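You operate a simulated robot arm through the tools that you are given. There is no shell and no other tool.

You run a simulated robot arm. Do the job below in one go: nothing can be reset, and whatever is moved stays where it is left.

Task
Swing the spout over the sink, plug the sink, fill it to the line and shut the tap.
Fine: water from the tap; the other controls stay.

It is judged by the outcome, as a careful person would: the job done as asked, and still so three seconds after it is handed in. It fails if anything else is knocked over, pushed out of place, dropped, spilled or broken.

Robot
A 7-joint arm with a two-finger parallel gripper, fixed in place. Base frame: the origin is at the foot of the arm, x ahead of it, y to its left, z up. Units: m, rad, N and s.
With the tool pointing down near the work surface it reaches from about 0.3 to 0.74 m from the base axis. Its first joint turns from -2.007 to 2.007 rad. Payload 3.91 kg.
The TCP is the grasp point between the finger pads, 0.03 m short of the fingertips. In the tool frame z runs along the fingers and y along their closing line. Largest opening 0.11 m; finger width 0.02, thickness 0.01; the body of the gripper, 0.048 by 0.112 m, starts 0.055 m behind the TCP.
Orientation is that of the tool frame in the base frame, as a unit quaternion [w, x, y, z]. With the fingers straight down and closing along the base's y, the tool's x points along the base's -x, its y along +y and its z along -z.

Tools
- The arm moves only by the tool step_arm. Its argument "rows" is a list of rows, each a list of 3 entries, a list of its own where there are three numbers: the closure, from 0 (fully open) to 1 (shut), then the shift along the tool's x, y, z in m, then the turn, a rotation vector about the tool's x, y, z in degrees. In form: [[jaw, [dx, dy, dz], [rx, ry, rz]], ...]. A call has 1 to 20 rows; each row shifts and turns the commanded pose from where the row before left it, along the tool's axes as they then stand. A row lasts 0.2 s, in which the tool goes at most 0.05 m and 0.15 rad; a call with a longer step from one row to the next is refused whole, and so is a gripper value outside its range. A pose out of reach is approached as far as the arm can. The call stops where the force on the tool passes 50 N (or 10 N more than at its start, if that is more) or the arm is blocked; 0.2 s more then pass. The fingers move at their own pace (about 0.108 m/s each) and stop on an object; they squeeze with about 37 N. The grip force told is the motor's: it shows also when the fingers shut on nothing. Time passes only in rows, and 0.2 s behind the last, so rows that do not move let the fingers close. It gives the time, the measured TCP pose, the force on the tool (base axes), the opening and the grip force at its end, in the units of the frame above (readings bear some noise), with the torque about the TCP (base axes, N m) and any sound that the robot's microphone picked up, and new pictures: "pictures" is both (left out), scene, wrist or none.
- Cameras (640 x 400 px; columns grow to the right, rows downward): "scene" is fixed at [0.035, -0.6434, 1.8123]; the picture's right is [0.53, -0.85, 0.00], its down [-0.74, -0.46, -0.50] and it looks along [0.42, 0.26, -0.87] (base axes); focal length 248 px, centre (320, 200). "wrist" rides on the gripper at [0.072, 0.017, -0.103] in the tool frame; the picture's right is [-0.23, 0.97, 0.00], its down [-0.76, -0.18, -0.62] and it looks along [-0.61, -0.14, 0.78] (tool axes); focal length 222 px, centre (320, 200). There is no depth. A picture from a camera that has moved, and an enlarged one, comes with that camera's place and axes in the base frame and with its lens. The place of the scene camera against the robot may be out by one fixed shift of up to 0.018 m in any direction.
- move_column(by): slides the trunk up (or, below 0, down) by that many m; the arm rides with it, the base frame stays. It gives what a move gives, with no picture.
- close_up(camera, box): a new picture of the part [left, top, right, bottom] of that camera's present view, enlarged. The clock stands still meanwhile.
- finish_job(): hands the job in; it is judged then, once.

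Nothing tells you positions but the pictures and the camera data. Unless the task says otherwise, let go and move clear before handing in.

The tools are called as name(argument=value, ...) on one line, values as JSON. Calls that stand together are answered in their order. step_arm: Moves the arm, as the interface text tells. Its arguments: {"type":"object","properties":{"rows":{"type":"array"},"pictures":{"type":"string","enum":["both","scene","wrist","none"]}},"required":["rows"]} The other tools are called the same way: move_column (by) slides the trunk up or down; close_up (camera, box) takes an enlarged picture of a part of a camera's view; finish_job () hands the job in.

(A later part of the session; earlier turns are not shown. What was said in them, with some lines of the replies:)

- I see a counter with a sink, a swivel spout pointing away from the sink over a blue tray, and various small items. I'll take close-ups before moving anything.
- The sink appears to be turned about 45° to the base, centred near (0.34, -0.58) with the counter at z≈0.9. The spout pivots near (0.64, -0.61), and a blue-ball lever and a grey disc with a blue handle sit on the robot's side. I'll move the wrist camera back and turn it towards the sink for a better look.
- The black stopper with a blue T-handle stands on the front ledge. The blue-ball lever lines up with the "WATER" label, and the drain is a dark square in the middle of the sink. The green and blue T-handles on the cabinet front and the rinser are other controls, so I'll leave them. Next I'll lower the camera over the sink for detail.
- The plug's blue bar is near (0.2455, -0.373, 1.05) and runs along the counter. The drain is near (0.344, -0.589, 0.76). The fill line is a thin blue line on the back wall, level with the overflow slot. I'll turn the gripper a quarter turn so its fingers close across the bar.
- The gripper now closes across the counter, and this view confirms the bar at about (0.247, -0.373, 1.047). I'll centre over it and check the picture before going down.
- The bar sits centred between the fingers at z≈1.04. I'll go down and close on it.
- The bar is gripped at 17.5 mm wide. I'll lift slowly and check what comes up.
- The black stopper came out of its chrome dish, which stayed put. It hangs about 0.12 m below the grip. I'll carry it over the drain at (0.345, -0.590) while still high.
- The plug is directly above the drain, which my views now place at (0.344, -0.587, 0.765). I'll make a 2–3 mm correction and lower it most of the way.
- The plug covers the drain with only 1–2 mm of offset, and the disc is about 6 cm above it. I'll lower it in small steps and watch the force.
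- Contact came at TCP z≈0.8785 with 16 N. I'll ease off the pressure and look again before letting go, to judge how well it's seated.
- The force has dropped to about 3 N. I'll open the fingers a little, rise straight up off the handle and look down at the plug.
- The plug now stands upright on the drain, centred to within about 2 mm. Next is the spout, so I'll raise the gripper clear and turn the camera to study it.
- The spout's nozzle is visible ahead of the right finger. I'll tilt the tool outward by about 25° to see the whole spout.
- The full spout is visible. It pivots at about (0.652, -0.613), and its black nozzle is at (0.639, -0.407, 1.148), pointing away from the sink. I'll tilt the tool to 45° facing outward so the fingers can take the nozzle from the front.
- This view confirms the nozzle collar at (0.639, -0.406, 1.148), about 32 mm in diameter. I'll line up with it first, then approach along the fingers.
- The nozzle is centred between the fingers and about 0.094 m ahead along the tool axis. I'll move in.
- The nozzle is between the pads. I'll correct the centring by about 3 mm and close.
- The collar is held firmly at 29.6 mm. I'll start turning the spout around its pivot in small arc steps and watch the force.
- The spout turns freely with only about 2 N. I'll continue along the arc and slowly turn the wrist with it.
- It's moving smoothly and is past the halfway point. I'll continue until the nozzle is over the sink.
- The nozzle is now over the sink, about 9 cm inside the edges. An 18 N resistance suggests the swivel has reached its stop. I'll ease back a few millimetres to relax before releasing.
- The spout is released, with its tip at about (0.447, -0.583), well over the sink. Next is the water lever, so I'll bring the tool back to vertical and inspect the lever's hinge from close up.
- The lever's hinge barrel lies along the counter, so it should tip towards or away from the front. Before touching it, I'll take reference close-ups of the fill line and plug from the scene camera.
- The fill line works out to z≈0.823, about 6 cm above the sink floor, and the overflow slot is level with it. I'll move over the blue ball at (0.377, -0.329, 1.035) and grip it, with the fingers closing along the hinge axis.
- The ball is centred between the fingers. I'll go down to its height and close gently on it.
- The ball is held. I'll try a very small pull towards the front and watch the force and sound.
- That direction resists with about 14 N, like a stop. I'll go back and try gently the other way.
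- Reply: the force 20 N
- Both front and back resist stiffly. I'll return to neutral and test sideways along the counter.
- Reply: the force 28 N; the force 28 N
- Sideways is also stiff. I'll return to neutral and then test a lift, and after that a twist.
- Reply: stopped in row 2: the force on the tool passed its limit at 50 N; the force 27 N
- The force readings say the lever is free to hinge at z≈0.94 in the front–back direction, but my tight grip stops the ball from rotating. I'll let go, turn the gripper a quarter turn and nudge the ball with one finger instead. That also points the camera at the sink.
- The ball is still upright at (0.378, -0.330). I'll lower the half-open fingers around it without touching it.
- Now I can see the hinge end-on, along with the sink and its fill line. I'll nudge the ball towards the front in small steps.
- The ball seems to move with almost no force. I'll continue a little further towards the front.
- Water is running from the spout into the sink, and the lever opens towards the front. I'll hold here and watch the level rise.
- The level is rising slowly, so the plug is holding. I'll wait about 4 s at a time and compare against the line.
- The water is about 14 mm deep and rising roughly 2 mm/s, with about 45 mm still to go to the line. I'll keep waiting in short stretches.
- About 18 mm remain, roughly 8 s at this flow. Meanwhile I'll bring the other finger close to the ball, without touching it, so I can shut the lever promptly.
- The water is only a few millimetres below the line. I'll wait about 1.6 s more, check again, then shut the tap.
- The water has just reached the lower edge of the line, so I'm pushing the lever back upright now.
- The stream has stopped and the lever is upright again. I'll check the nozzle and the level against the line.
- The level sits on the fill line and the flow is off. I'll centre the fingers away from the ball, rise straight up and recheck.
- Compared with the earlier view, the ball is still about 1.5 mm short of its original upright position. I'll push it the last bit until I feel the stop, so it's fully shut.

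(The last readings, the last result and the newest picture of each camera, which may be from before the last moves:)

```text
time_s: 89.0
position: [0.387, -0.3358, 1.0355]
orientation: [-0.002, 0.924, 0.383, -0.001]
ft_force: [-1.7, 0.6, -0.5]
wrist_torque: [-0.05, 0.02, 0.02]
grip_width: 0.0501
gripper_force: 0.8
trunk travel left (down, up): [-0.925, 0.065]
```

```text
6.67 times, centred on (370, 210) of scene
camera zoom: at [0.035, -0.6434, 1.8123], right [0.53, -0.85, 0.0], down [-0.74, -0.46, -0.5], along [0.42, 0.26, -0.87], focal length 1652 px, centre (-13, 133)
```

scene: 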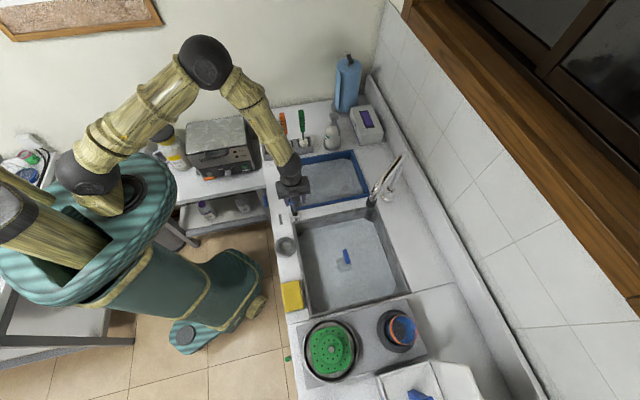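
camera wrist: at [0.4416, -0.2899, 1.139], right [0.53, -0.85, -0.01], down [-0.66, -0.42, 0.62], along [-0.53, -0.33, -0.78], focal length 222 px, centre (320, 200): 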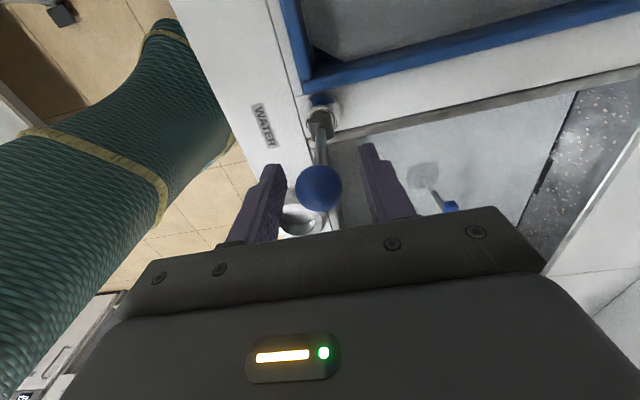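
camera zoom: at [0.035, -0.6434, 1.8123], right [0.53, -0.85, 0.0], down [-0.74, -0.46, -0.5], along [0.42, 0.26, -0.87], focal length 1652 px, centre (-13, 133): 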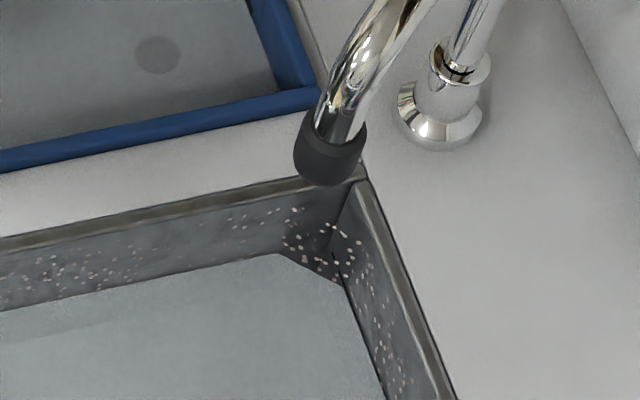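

step_arm(rows=[[0.55, [0, 0.0015, 0], [0, 0, 0]], [0.55, [0, 0, 0], [0, 0, 0]]], pictures="wrist")

close_up(camera="scene", box=[345, 180, 395, 240])

close_up(camera="wrist", box=[240, 80, 480, 240])

```text
time_s: 89.6
position: [0.3881, -0.3377, 1.0349]
orientation: [-0.003, 0.924, 0.383, 0.0]
ft_force: [-2.6, 3.0, -0.2]
wrist_torque: [0.0, 0.01, 0.02]
grip_width: 0.0514
gripper_force: 2.4
trunk travel left (down, up): [-0.925, 0.065]
camera wrist: at [0.4502, -0.2987, 1.139], right [0.53, -0.85, -0.01], down [-0.66, -0.42, 0.62], along [-0.53, -0.33, -0.78], focal length 222 px, centre (320, 200)
```

wrist: 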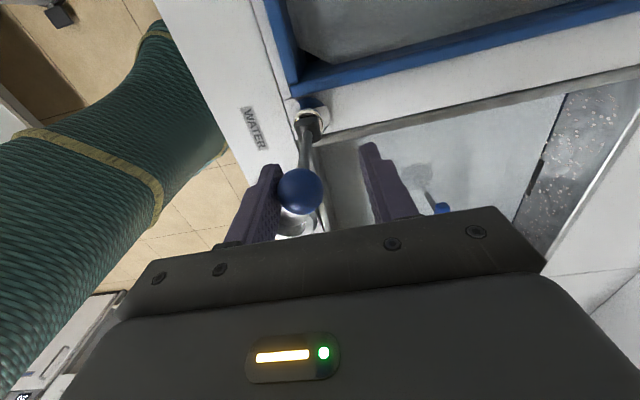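

```text
6.67 times, centred on (370, 210) of scene
camera zoom: at [0.035, -0.6434, 1.8123], right [0.53, -0.85, 0.0], down [-0.74, -0.46, -0.5], along [0.42, 0.26, -0.87], focal length 1652 px, centre (-13, 133)
```

zoom: 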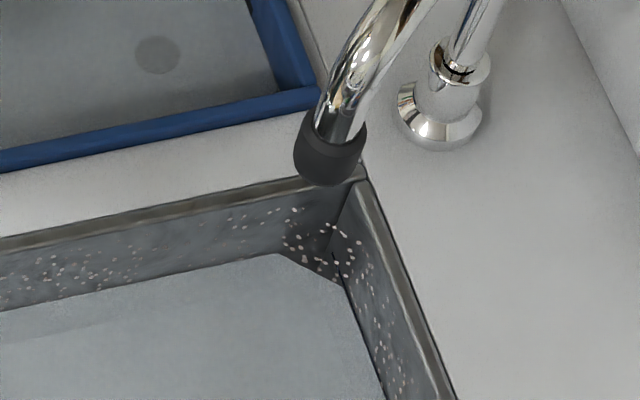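

```text
2.50 times, centred on (360, 160) of wrist
camera zoom: at [0.4502, -0.2987, 1.139], right [0.53, -0.85, -0.01], down [-0.66, -0.42, 0.62], along [-0.53, -0.33, -0.78], focal length 555 px, centre (220, 300)
```

zoom: 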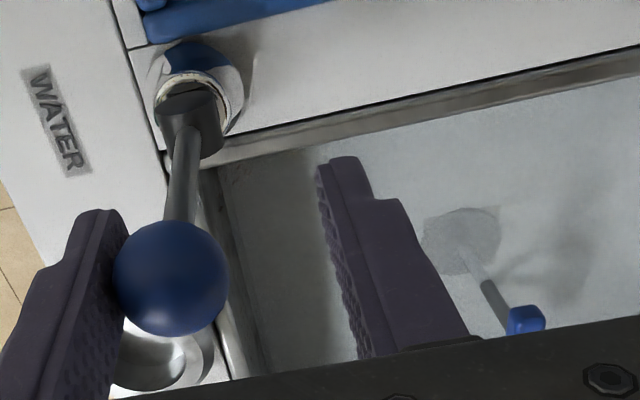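

There is now a firm resistance of about 4 N, and the finger is being pushed back, so the lever is against its closed stop. I'll back off and rise clear.

step_arm(rows=[[0.55, [0, -0.005, 0], [0, 0, 0]], [0.55, [0, -0.005, 0], [0, 0, 0]], [0.55, [0, -0.003, 0], [0, 0, 0]], [0.55, [0, 0, 0], [0, 0, 0]]], pictures="wrist")

close_up(camera="wrist", box=[240, 80, 480, 240])

close_up(camera="wrist", box=[510, 80, 590, 140])

```text
time_s: 90.6
position: [0.3786, -0.3282, 1.0343]
orientation: [-0.002, 0.924, 0.382, -0.001]
ft_force: [-0.5, 0.1, -0.3]
wrist_torque: [0.0, 0.0, 0.02]
grip_width: 0.0494
gripper_force: 0.0
trunk travel left (down, up): [-0.925, 0.065]
camera wrist: at [0.4414, -0.2897, 1.1388], right [0.53, -0.85, -0.01], down [-0.66, -0.42, 0.62], along [-0.53, -0.33, -0.78], focal length 222 px, centre (320, 200)
```

wrist: 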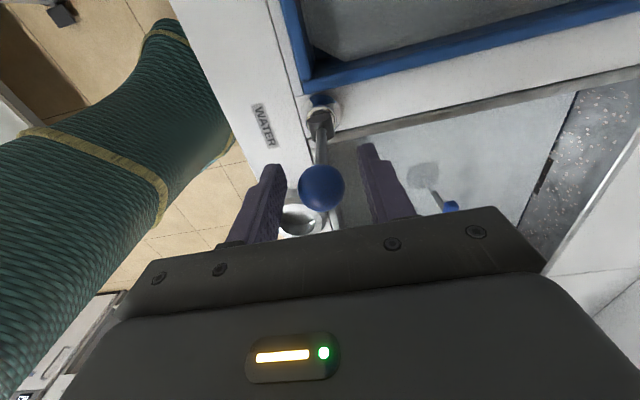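

```text
2.50 times, centred on (360, 160) of wrist
camera zoom: at [0.4414, -0.2897, 1.1388], right [0.53, -0.85, -0.01], down [-0.66, -0.42, 0.62], along [-0.53, -0.33, -0.78], focal length 555 px, centre (220, 300)
```

zoom: 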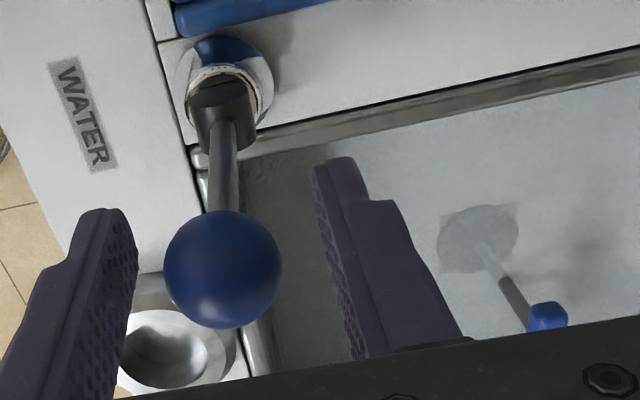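

```text
6.67 times, centred on (550, 110) of wrist
camera zoom: at [0.4414, -0.2897, 1.1388], right [0.53, -0.85, -0.01], down [-0.66, -0.42, 0.62], along [-0.53, -0.33, -0.78], focal length 1481 px, centre (-1213, 800)
```

zoom: 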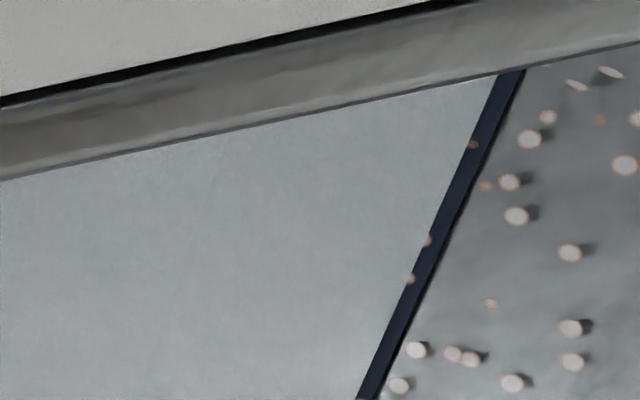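

The lever matches its original closed position, and the level is steady at the lower edge of the line, about 2 mm below its middle. I'll give it one brief burst of about 1 s to bring it to the middle, then shut it firmly again.

step_arm(rows=[[0.55, [0, -0.006, 0], [0, 0, 0]], [0.55, [0, -0.006, 0], [0, 0, 0]], [0.55, [0, -0.006, 0], [0, 0, 0]], [0.55, [0, -0.0055, 0], [0, 0, 0]], [0.55, [0, 0.012, 0], [0, 0, 0]], [0.55, [0, 0.012, 0], [0, 0, 0]], [0.55, [0, 0.006, 0], [0, 0, 0]], [0.55, [0, 0.0045, 0], [0, 0, 0]], [0.55, [0, 0.001, 0], [0, 0, 0]]])

close_up(camera="wrist", box=[510, 80, 590, 140])

close_up(camera="scene", box=[345, 180, 395, 240])

```text
time_s: 92.6
position: [0.386, -0.337, 1.0348]
orientation: [-0.003, 0.924, 0.383, 0.0]
ft_force: [-0.9, 0.4, -0.5]
wrist_torque: [0.03, 0.0, 0.03]
grip_width: 0.0501
gripper_force: 0.1
trunk travel left (down, up): [-0.925, 0.065]
camera wrist: at [0.4495, -0.2981, 1.1384], right [0.53, -0.85, -0.01], down [-0.66, -0.42, 0.62], along [-0.53, -0.32, -0.78], focal length 222 px, centre (320, 200)
```

scene: 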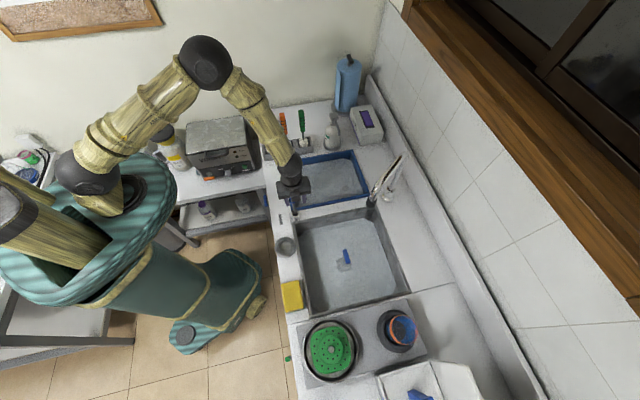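
wrist: 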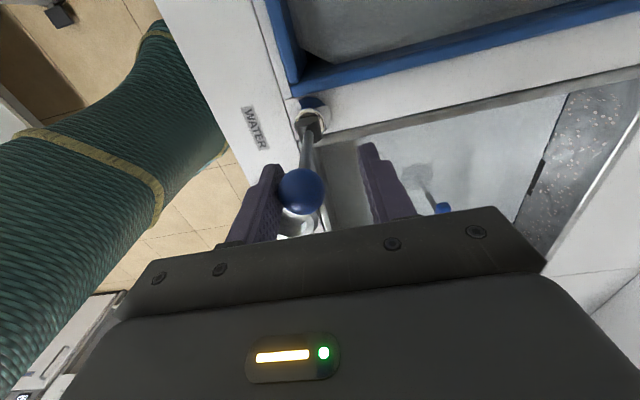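

```text
6.67 times, centred on (550, 110) of wrist
camera zoom: at [0.4495, -0.2981, 1.1384], right [0.53, -0.85, -0.01], down [-0.66, -0.42, 0.62], along [-0.53, -0.32, -0.78], focal length 1481 px, centre (-1213, 800)
```

zoom: 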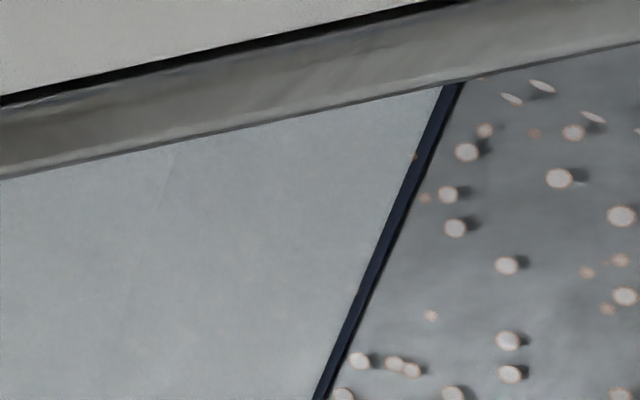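

```text
6.67 times, centred on (370, 210) of scene
camera zoom: at [0.035, -0.6434, 1.8123], right [0.53, -0.85, 0.0], down [-0.74, -0.46, -0.5], along [0.42, 0.26, -0.87], focal length 1652 px, centre (-13, 133)
```

zoom: 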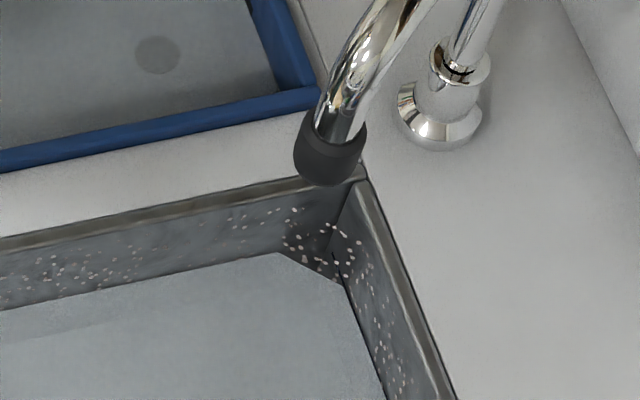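

The water is now inside the thickness of the line and the stream is off. I'll give the lever one last firm push to its stop, then back off.

step_arm(rows=[[0.55, [0, 0.001, 0], [0, 0, 0]], [0.55, [0, 0.0005, 0], [0, 0, 0]], [0.55, [0, 0, 0], [0, 0, 0]]], pictures="none")

```text
time_s: 93.4
position: [0.3877, -0.3366, 1.0349]
orientation: [-0.003, 0.924, 0.383, -0.001]
ft_force: [-3.4, 3.6, -2.6]
wrist_torque: [-0.02, -0.05, 0.0]
grip_width: 0.0523
gripper_force: 2.6
trunk travel left (down, up): [-0.925, 0.065]
```

The lever is firmly against its closed stop at about 5 N. I'll centre the fingers off the ball and check its position again before rising.

step_arm(rows=[[0.55, [0, -0.005, 0], [0, 0, 0]], [0.55, [0, -0.005, 0], [0, 0, 0]], [0.55, [0, -0.0035, 0], [0, 0, 0]], [0.55, [0, 0, 0], [0, 0, 0]]], pictures="wrist")

close_up(camera="wrist", box=[240, 80, 480, 240])

close_up(camera="wrist", box=[510, 80, 590, 140])

```text
time_s: 94.4
position: [0.3774, -0.3276, 1.0348]
orientation: [-0.003, 0.924, 0.383, -0.001]
ft_force: [0.2, 0.5, -0.4]
wrist_torque: [-0.01, 0.03, -0.02]
grip_width: 0.0496
gripper_force: 0.2
trunk travel left (down, up): [-0.925, 0.065]
camera wrist: at [0.4413, -0.2899, 1.1391], right [0.53, -0.85, -0.01], down [-0.66, -0.42, 0.62], along [-0.53, -0.33, -0.78], focal length 222 px, centre (320, 200)
```

wrist: 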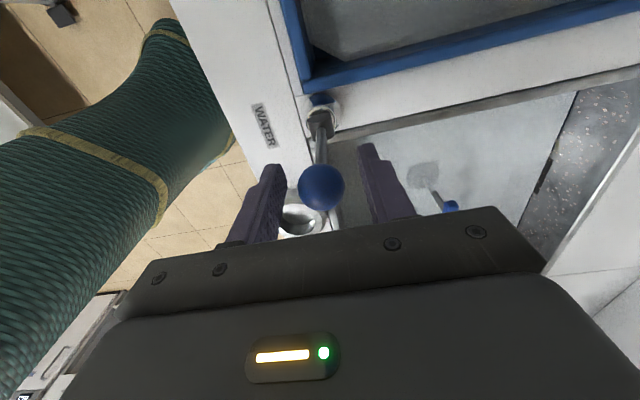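

```text
2.50 times, centred on (360, 160) of wrist
camera zoom: at [0.4413, -0.2899, 1.1391], right [0.53, -0.85, -0.01], down [-0.66, -0.42, 0.62], along [-0.53, -0.33, -0.78], focal length 555 px, centre (220, 300)
```

zoom: 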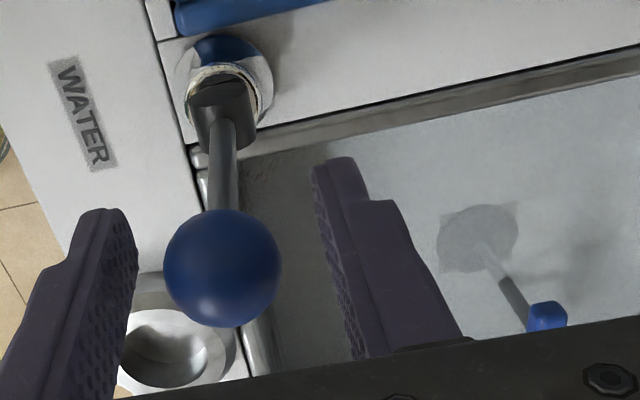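

```text
6.67 times, centred on (550, 110) of wrist
camera zoom: at [0.4413, -0.2899, 1.1391], right [0.53, -0.85, -0.01], down [-0.66, -0.42, 0.62], along [-0.53, -0.33, -0.78], focal length 1481 px, centre (-1213, 800)
```

zoom: 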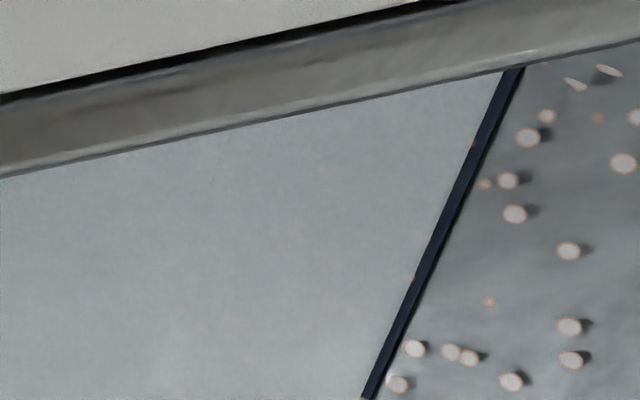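

The ball is back at its original closed position and the level sits within the line. I'll rise straight up and retreat clear.

step_arm(rows=[[0.55, [0, 0, -0.02], [0, 0, 0]], [0.55, [0, 0, -0.03], [0, 0, 0]], [0.55, [0, 0, -0.04], [0, 0, 0]], [0.55, [0, 0, -0.04], [0, 0, 0]], [0.55, [0, 0, -0.04], [0, 0, 0]], [0.55, [0, 0, -0.04], [0, 0, 0]], [0.55, [-0.01, -0.04, -0.02], [0, 0, 0]], [0.55, [-0.01, -0.04, -0.02], [0, 0, 0]], [0.55, [0, 0, 0], [0, 0, 0]], [0.55, [0, 0, 0], [0, 0, 0]], [0.55, [0, 0, 0], [0, 0, 0]], [0.55, [0, 0, 0], [0, 0, 0]]])

close_up(camera="scene", box=[250, 150, 430, 310])

close_up(camera="scene", box=[350, 195, 420, 305])

close_up(camera="wrist", box=[240, 40, 560, 240])

```text
time_s: 97.0
position: [0.3068, -0.2858, 1.2857]
orientation: [-0.003, 0.924, 0.382, -0.001]
ft_force: [-0.9, 0.3, -0.2]
wrist_torque: [-0.02, 0.0, 0.0]
grip_width: 0.0495
gripper_force: 0.1
trunk travel left (down, up): [-0.925, 0.065]
camera wrist: at [0.3702, -0.2482, 1.3895], right [0.53, -0.85, -0.01], down [-0.66, -0.42, 0.62], along [-0.53, -0.33, -0.78], focal length 222 px, centre (320, 200)
```

scene: 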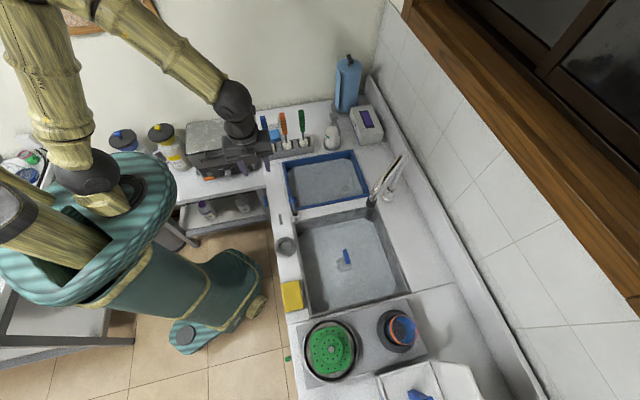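
wrist: 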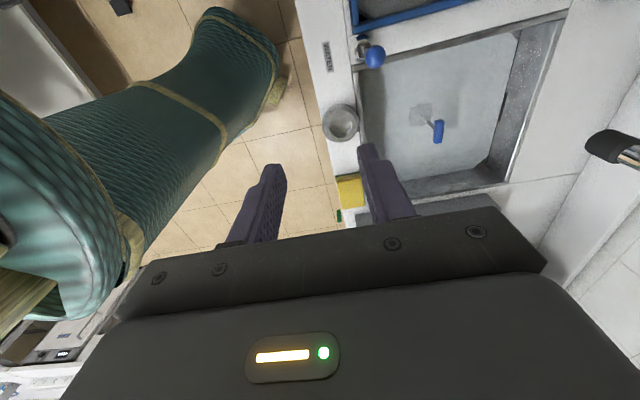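

```text
2.50 times, centred on (340, 230) of scene
camera zoom: at [0.035, -0.6434, 1.8123], right [0.53, -0.85, 0.0], down [-0.74, -0.46, -0.5], along [0.42, 0.26, -0.87], focal length 620 px, centre (270, 125)
```

zoom: 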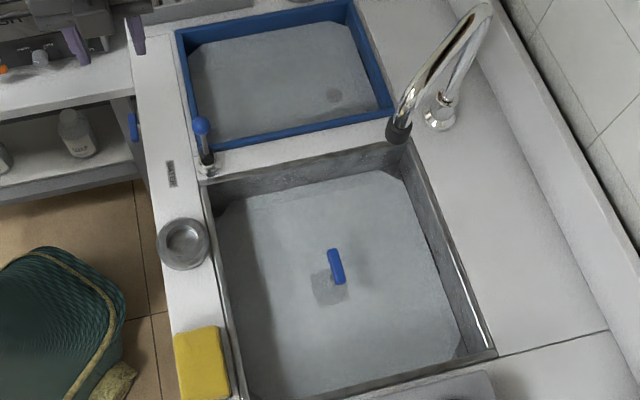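

```text
3.64 times, centred on (385, 250) of scene
camera zoom: at [0.035, -0.6434, 1.8123], right [0.53, -0.85, 0.0], down [-0.74, -0.46, -0.5], along [0.42, 0.26, -0.87], focal length 901 px, centre (84, 18)
```

zoom: 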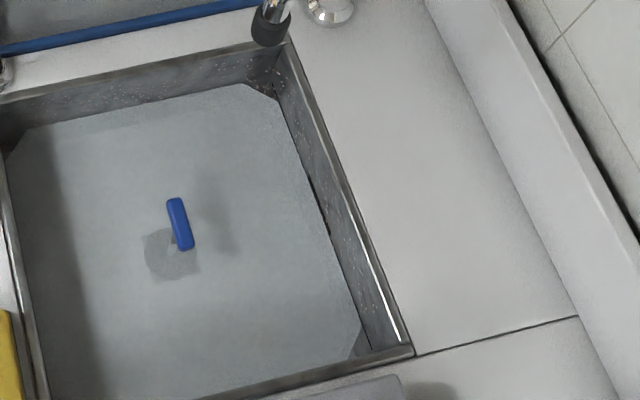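

```text
2.00 times, centred on (400, 140) of wrist
camera zoom: at [0.3702, -0.2482, 1.3895], right [0.53, -0.85, -0.01], down [-0.66, -0.42, 0.62], along [-0.53, -0.33, -0.78], focal length 444 px, centre (160, 320)
```

zoom: 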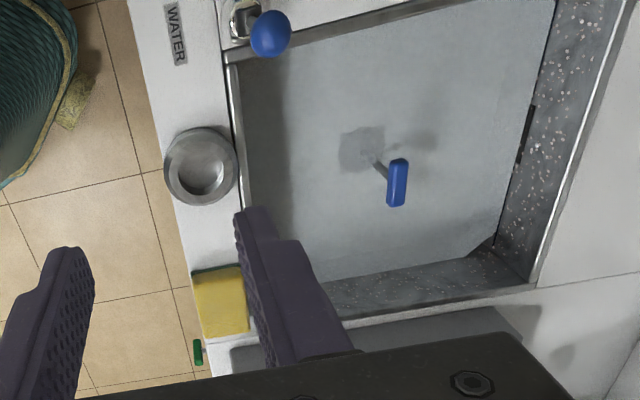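

Everything looks in order: the tap is off, the plug is under water and the arm is clear. I'll do one last stability check on the level over a few seconds before handing in.

close_up(camera="wrist", box=[480, 20, 580, 120])

step_arm(rows=[[0.55, [0, 0, 0], [0, 0, 0]], [0.55, [0, 0, 0], [0, 0, 0]], [0.55, [0, 0, 0], [0, 0, 0]], [0.55, [0, 0, 0], [0, 0, 0]], [0.55, [0, 0, 0], [0, 0, 0]], [0.55, [0, 0, 0], [0, 0, 0]], [0.55, [0, 0, 0], [0, 0, 0]], [0.55, [0, 0, 0], [0, 0, 0]], [0.55, [0, 0, 0], [0, 0, 0]], [0.55, [0, 0, 0], [0, 0, 0]], [0.55, [0, 0, 0], [0, 0, 0]], [0.55, [0, 0, 0], [0, 0, 0]], [0.55, [0, 0, 0], [0, 0, 0]], [0.55, [0, 0, 0], [0, 0, 0]], [0.55, [0, 0, 0], [0, 0, 0]], [0.55, [0, 0, 0], [0, 0, 0]], [0.55, [0, 0, 0], [0, 0, 0]], [0.55, [0, 0, 0], [0, 0, 0]], [0.55, [0, 0, 0], [0, 0, 0]], [0.55, [0, 0, 0], [0, 0, 0]]], pictures="none")

close_up(camera="wrist", box=[480, 20, 580, 120])

close_up(camera="scene", box=[250, 150, 430, 310])

```text
4.00 times, centred on (530, 70) of wrist
camera zoom: at [0.3702, -0.2482, 1.3895], right [0.53, -0.85, -0.01], down [-0.66, -0.42, 0.62], along [-0.53, -0.33, -0.78], focal length 888 px, centre (-520, 720)
```

zoom: 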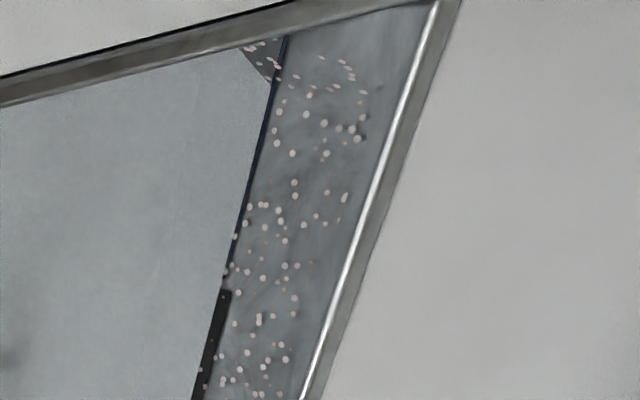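

```text
time_s: 101.2
position: [0.3084, -0.287, 1.2857]
orientation: [-0.003, 0.924, 0.383, -0.001]
ft_force: [0.0, -0.1, 0.4]
wrist_torque: [0.04, -0.01, -0.03]
grip_width: 0.0493
gripper_force: 0.0
trunk travel left (down, up): [-0.925, 0.065]
```

```text
4.00 times, centred on (530, 70) of wrist
camera zoom: at [0.3705, -0.2483, 1.3894], right [0.53, -0.85, -0.01], down [-0.66, -0.42, 0.62], along [-0.53, -0.33, -0.78], focal length 888 px, centre (-520, 720)
```

zoom: 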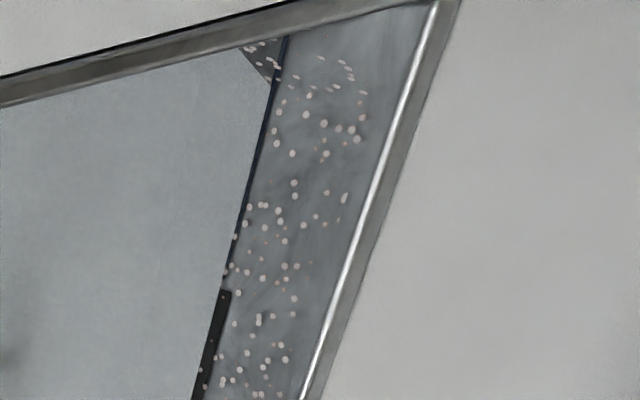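

```text
2.50 times, centred on (340, 230) of scene
camera zoom: at [0.035, -0.6434, 1.8123], right [0.53, -0.85, 0.0], down [-0.74, -0.46, -0.5], along [0.42, 0.26, -0.87], focal length 620 px, centre (270, 125)
```

zoom: 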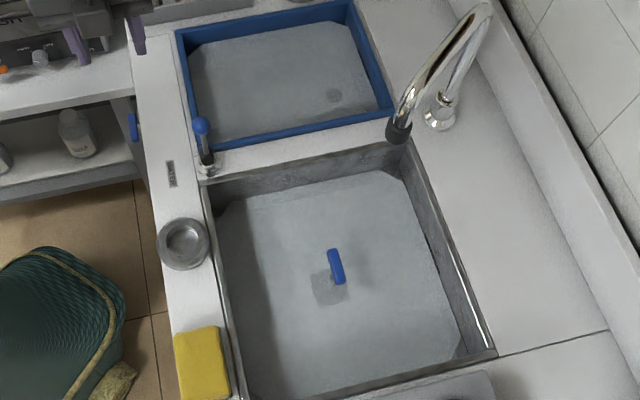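

The level held steady on the line for over four seconds, with no flow from the spout. The plug is in place, the spout is over the sink, the other items look undisturbed and the arm is clear, so I'm handing in.

finish_job()

```text
The job is handed in.
```

The sink is plugged and filled to the line, the spout is over it, and the tap is shut. I've handed the job in.

- **Plug:** it sits on the drain about 2 mm off centre. The level held steady for more than four seconds before I handed in, so it isn't leaking.
- **Spout:** it swung freely until it met resistance, probably its stop. The nozzle is over the sink, about 9 cm inside the nearest edges.
- **Level:** the water sits within the thickness of the line, about 1 mm below its middle. I gave it one short top-up after first shutting the tap just as the water reached the line.
- **Tap:** the blue-ball "WATER" lever is pushed back to its closed stop, and no water is coming from the spout.

While finding out how the lever worked, I gripped the ball too tightly, and one test lift reached the 50 N force limit. The lever moved freely afterwards and went back to its original position.

I didn't touch any other control, nothing was spilled, and the arm is clear of the counter.
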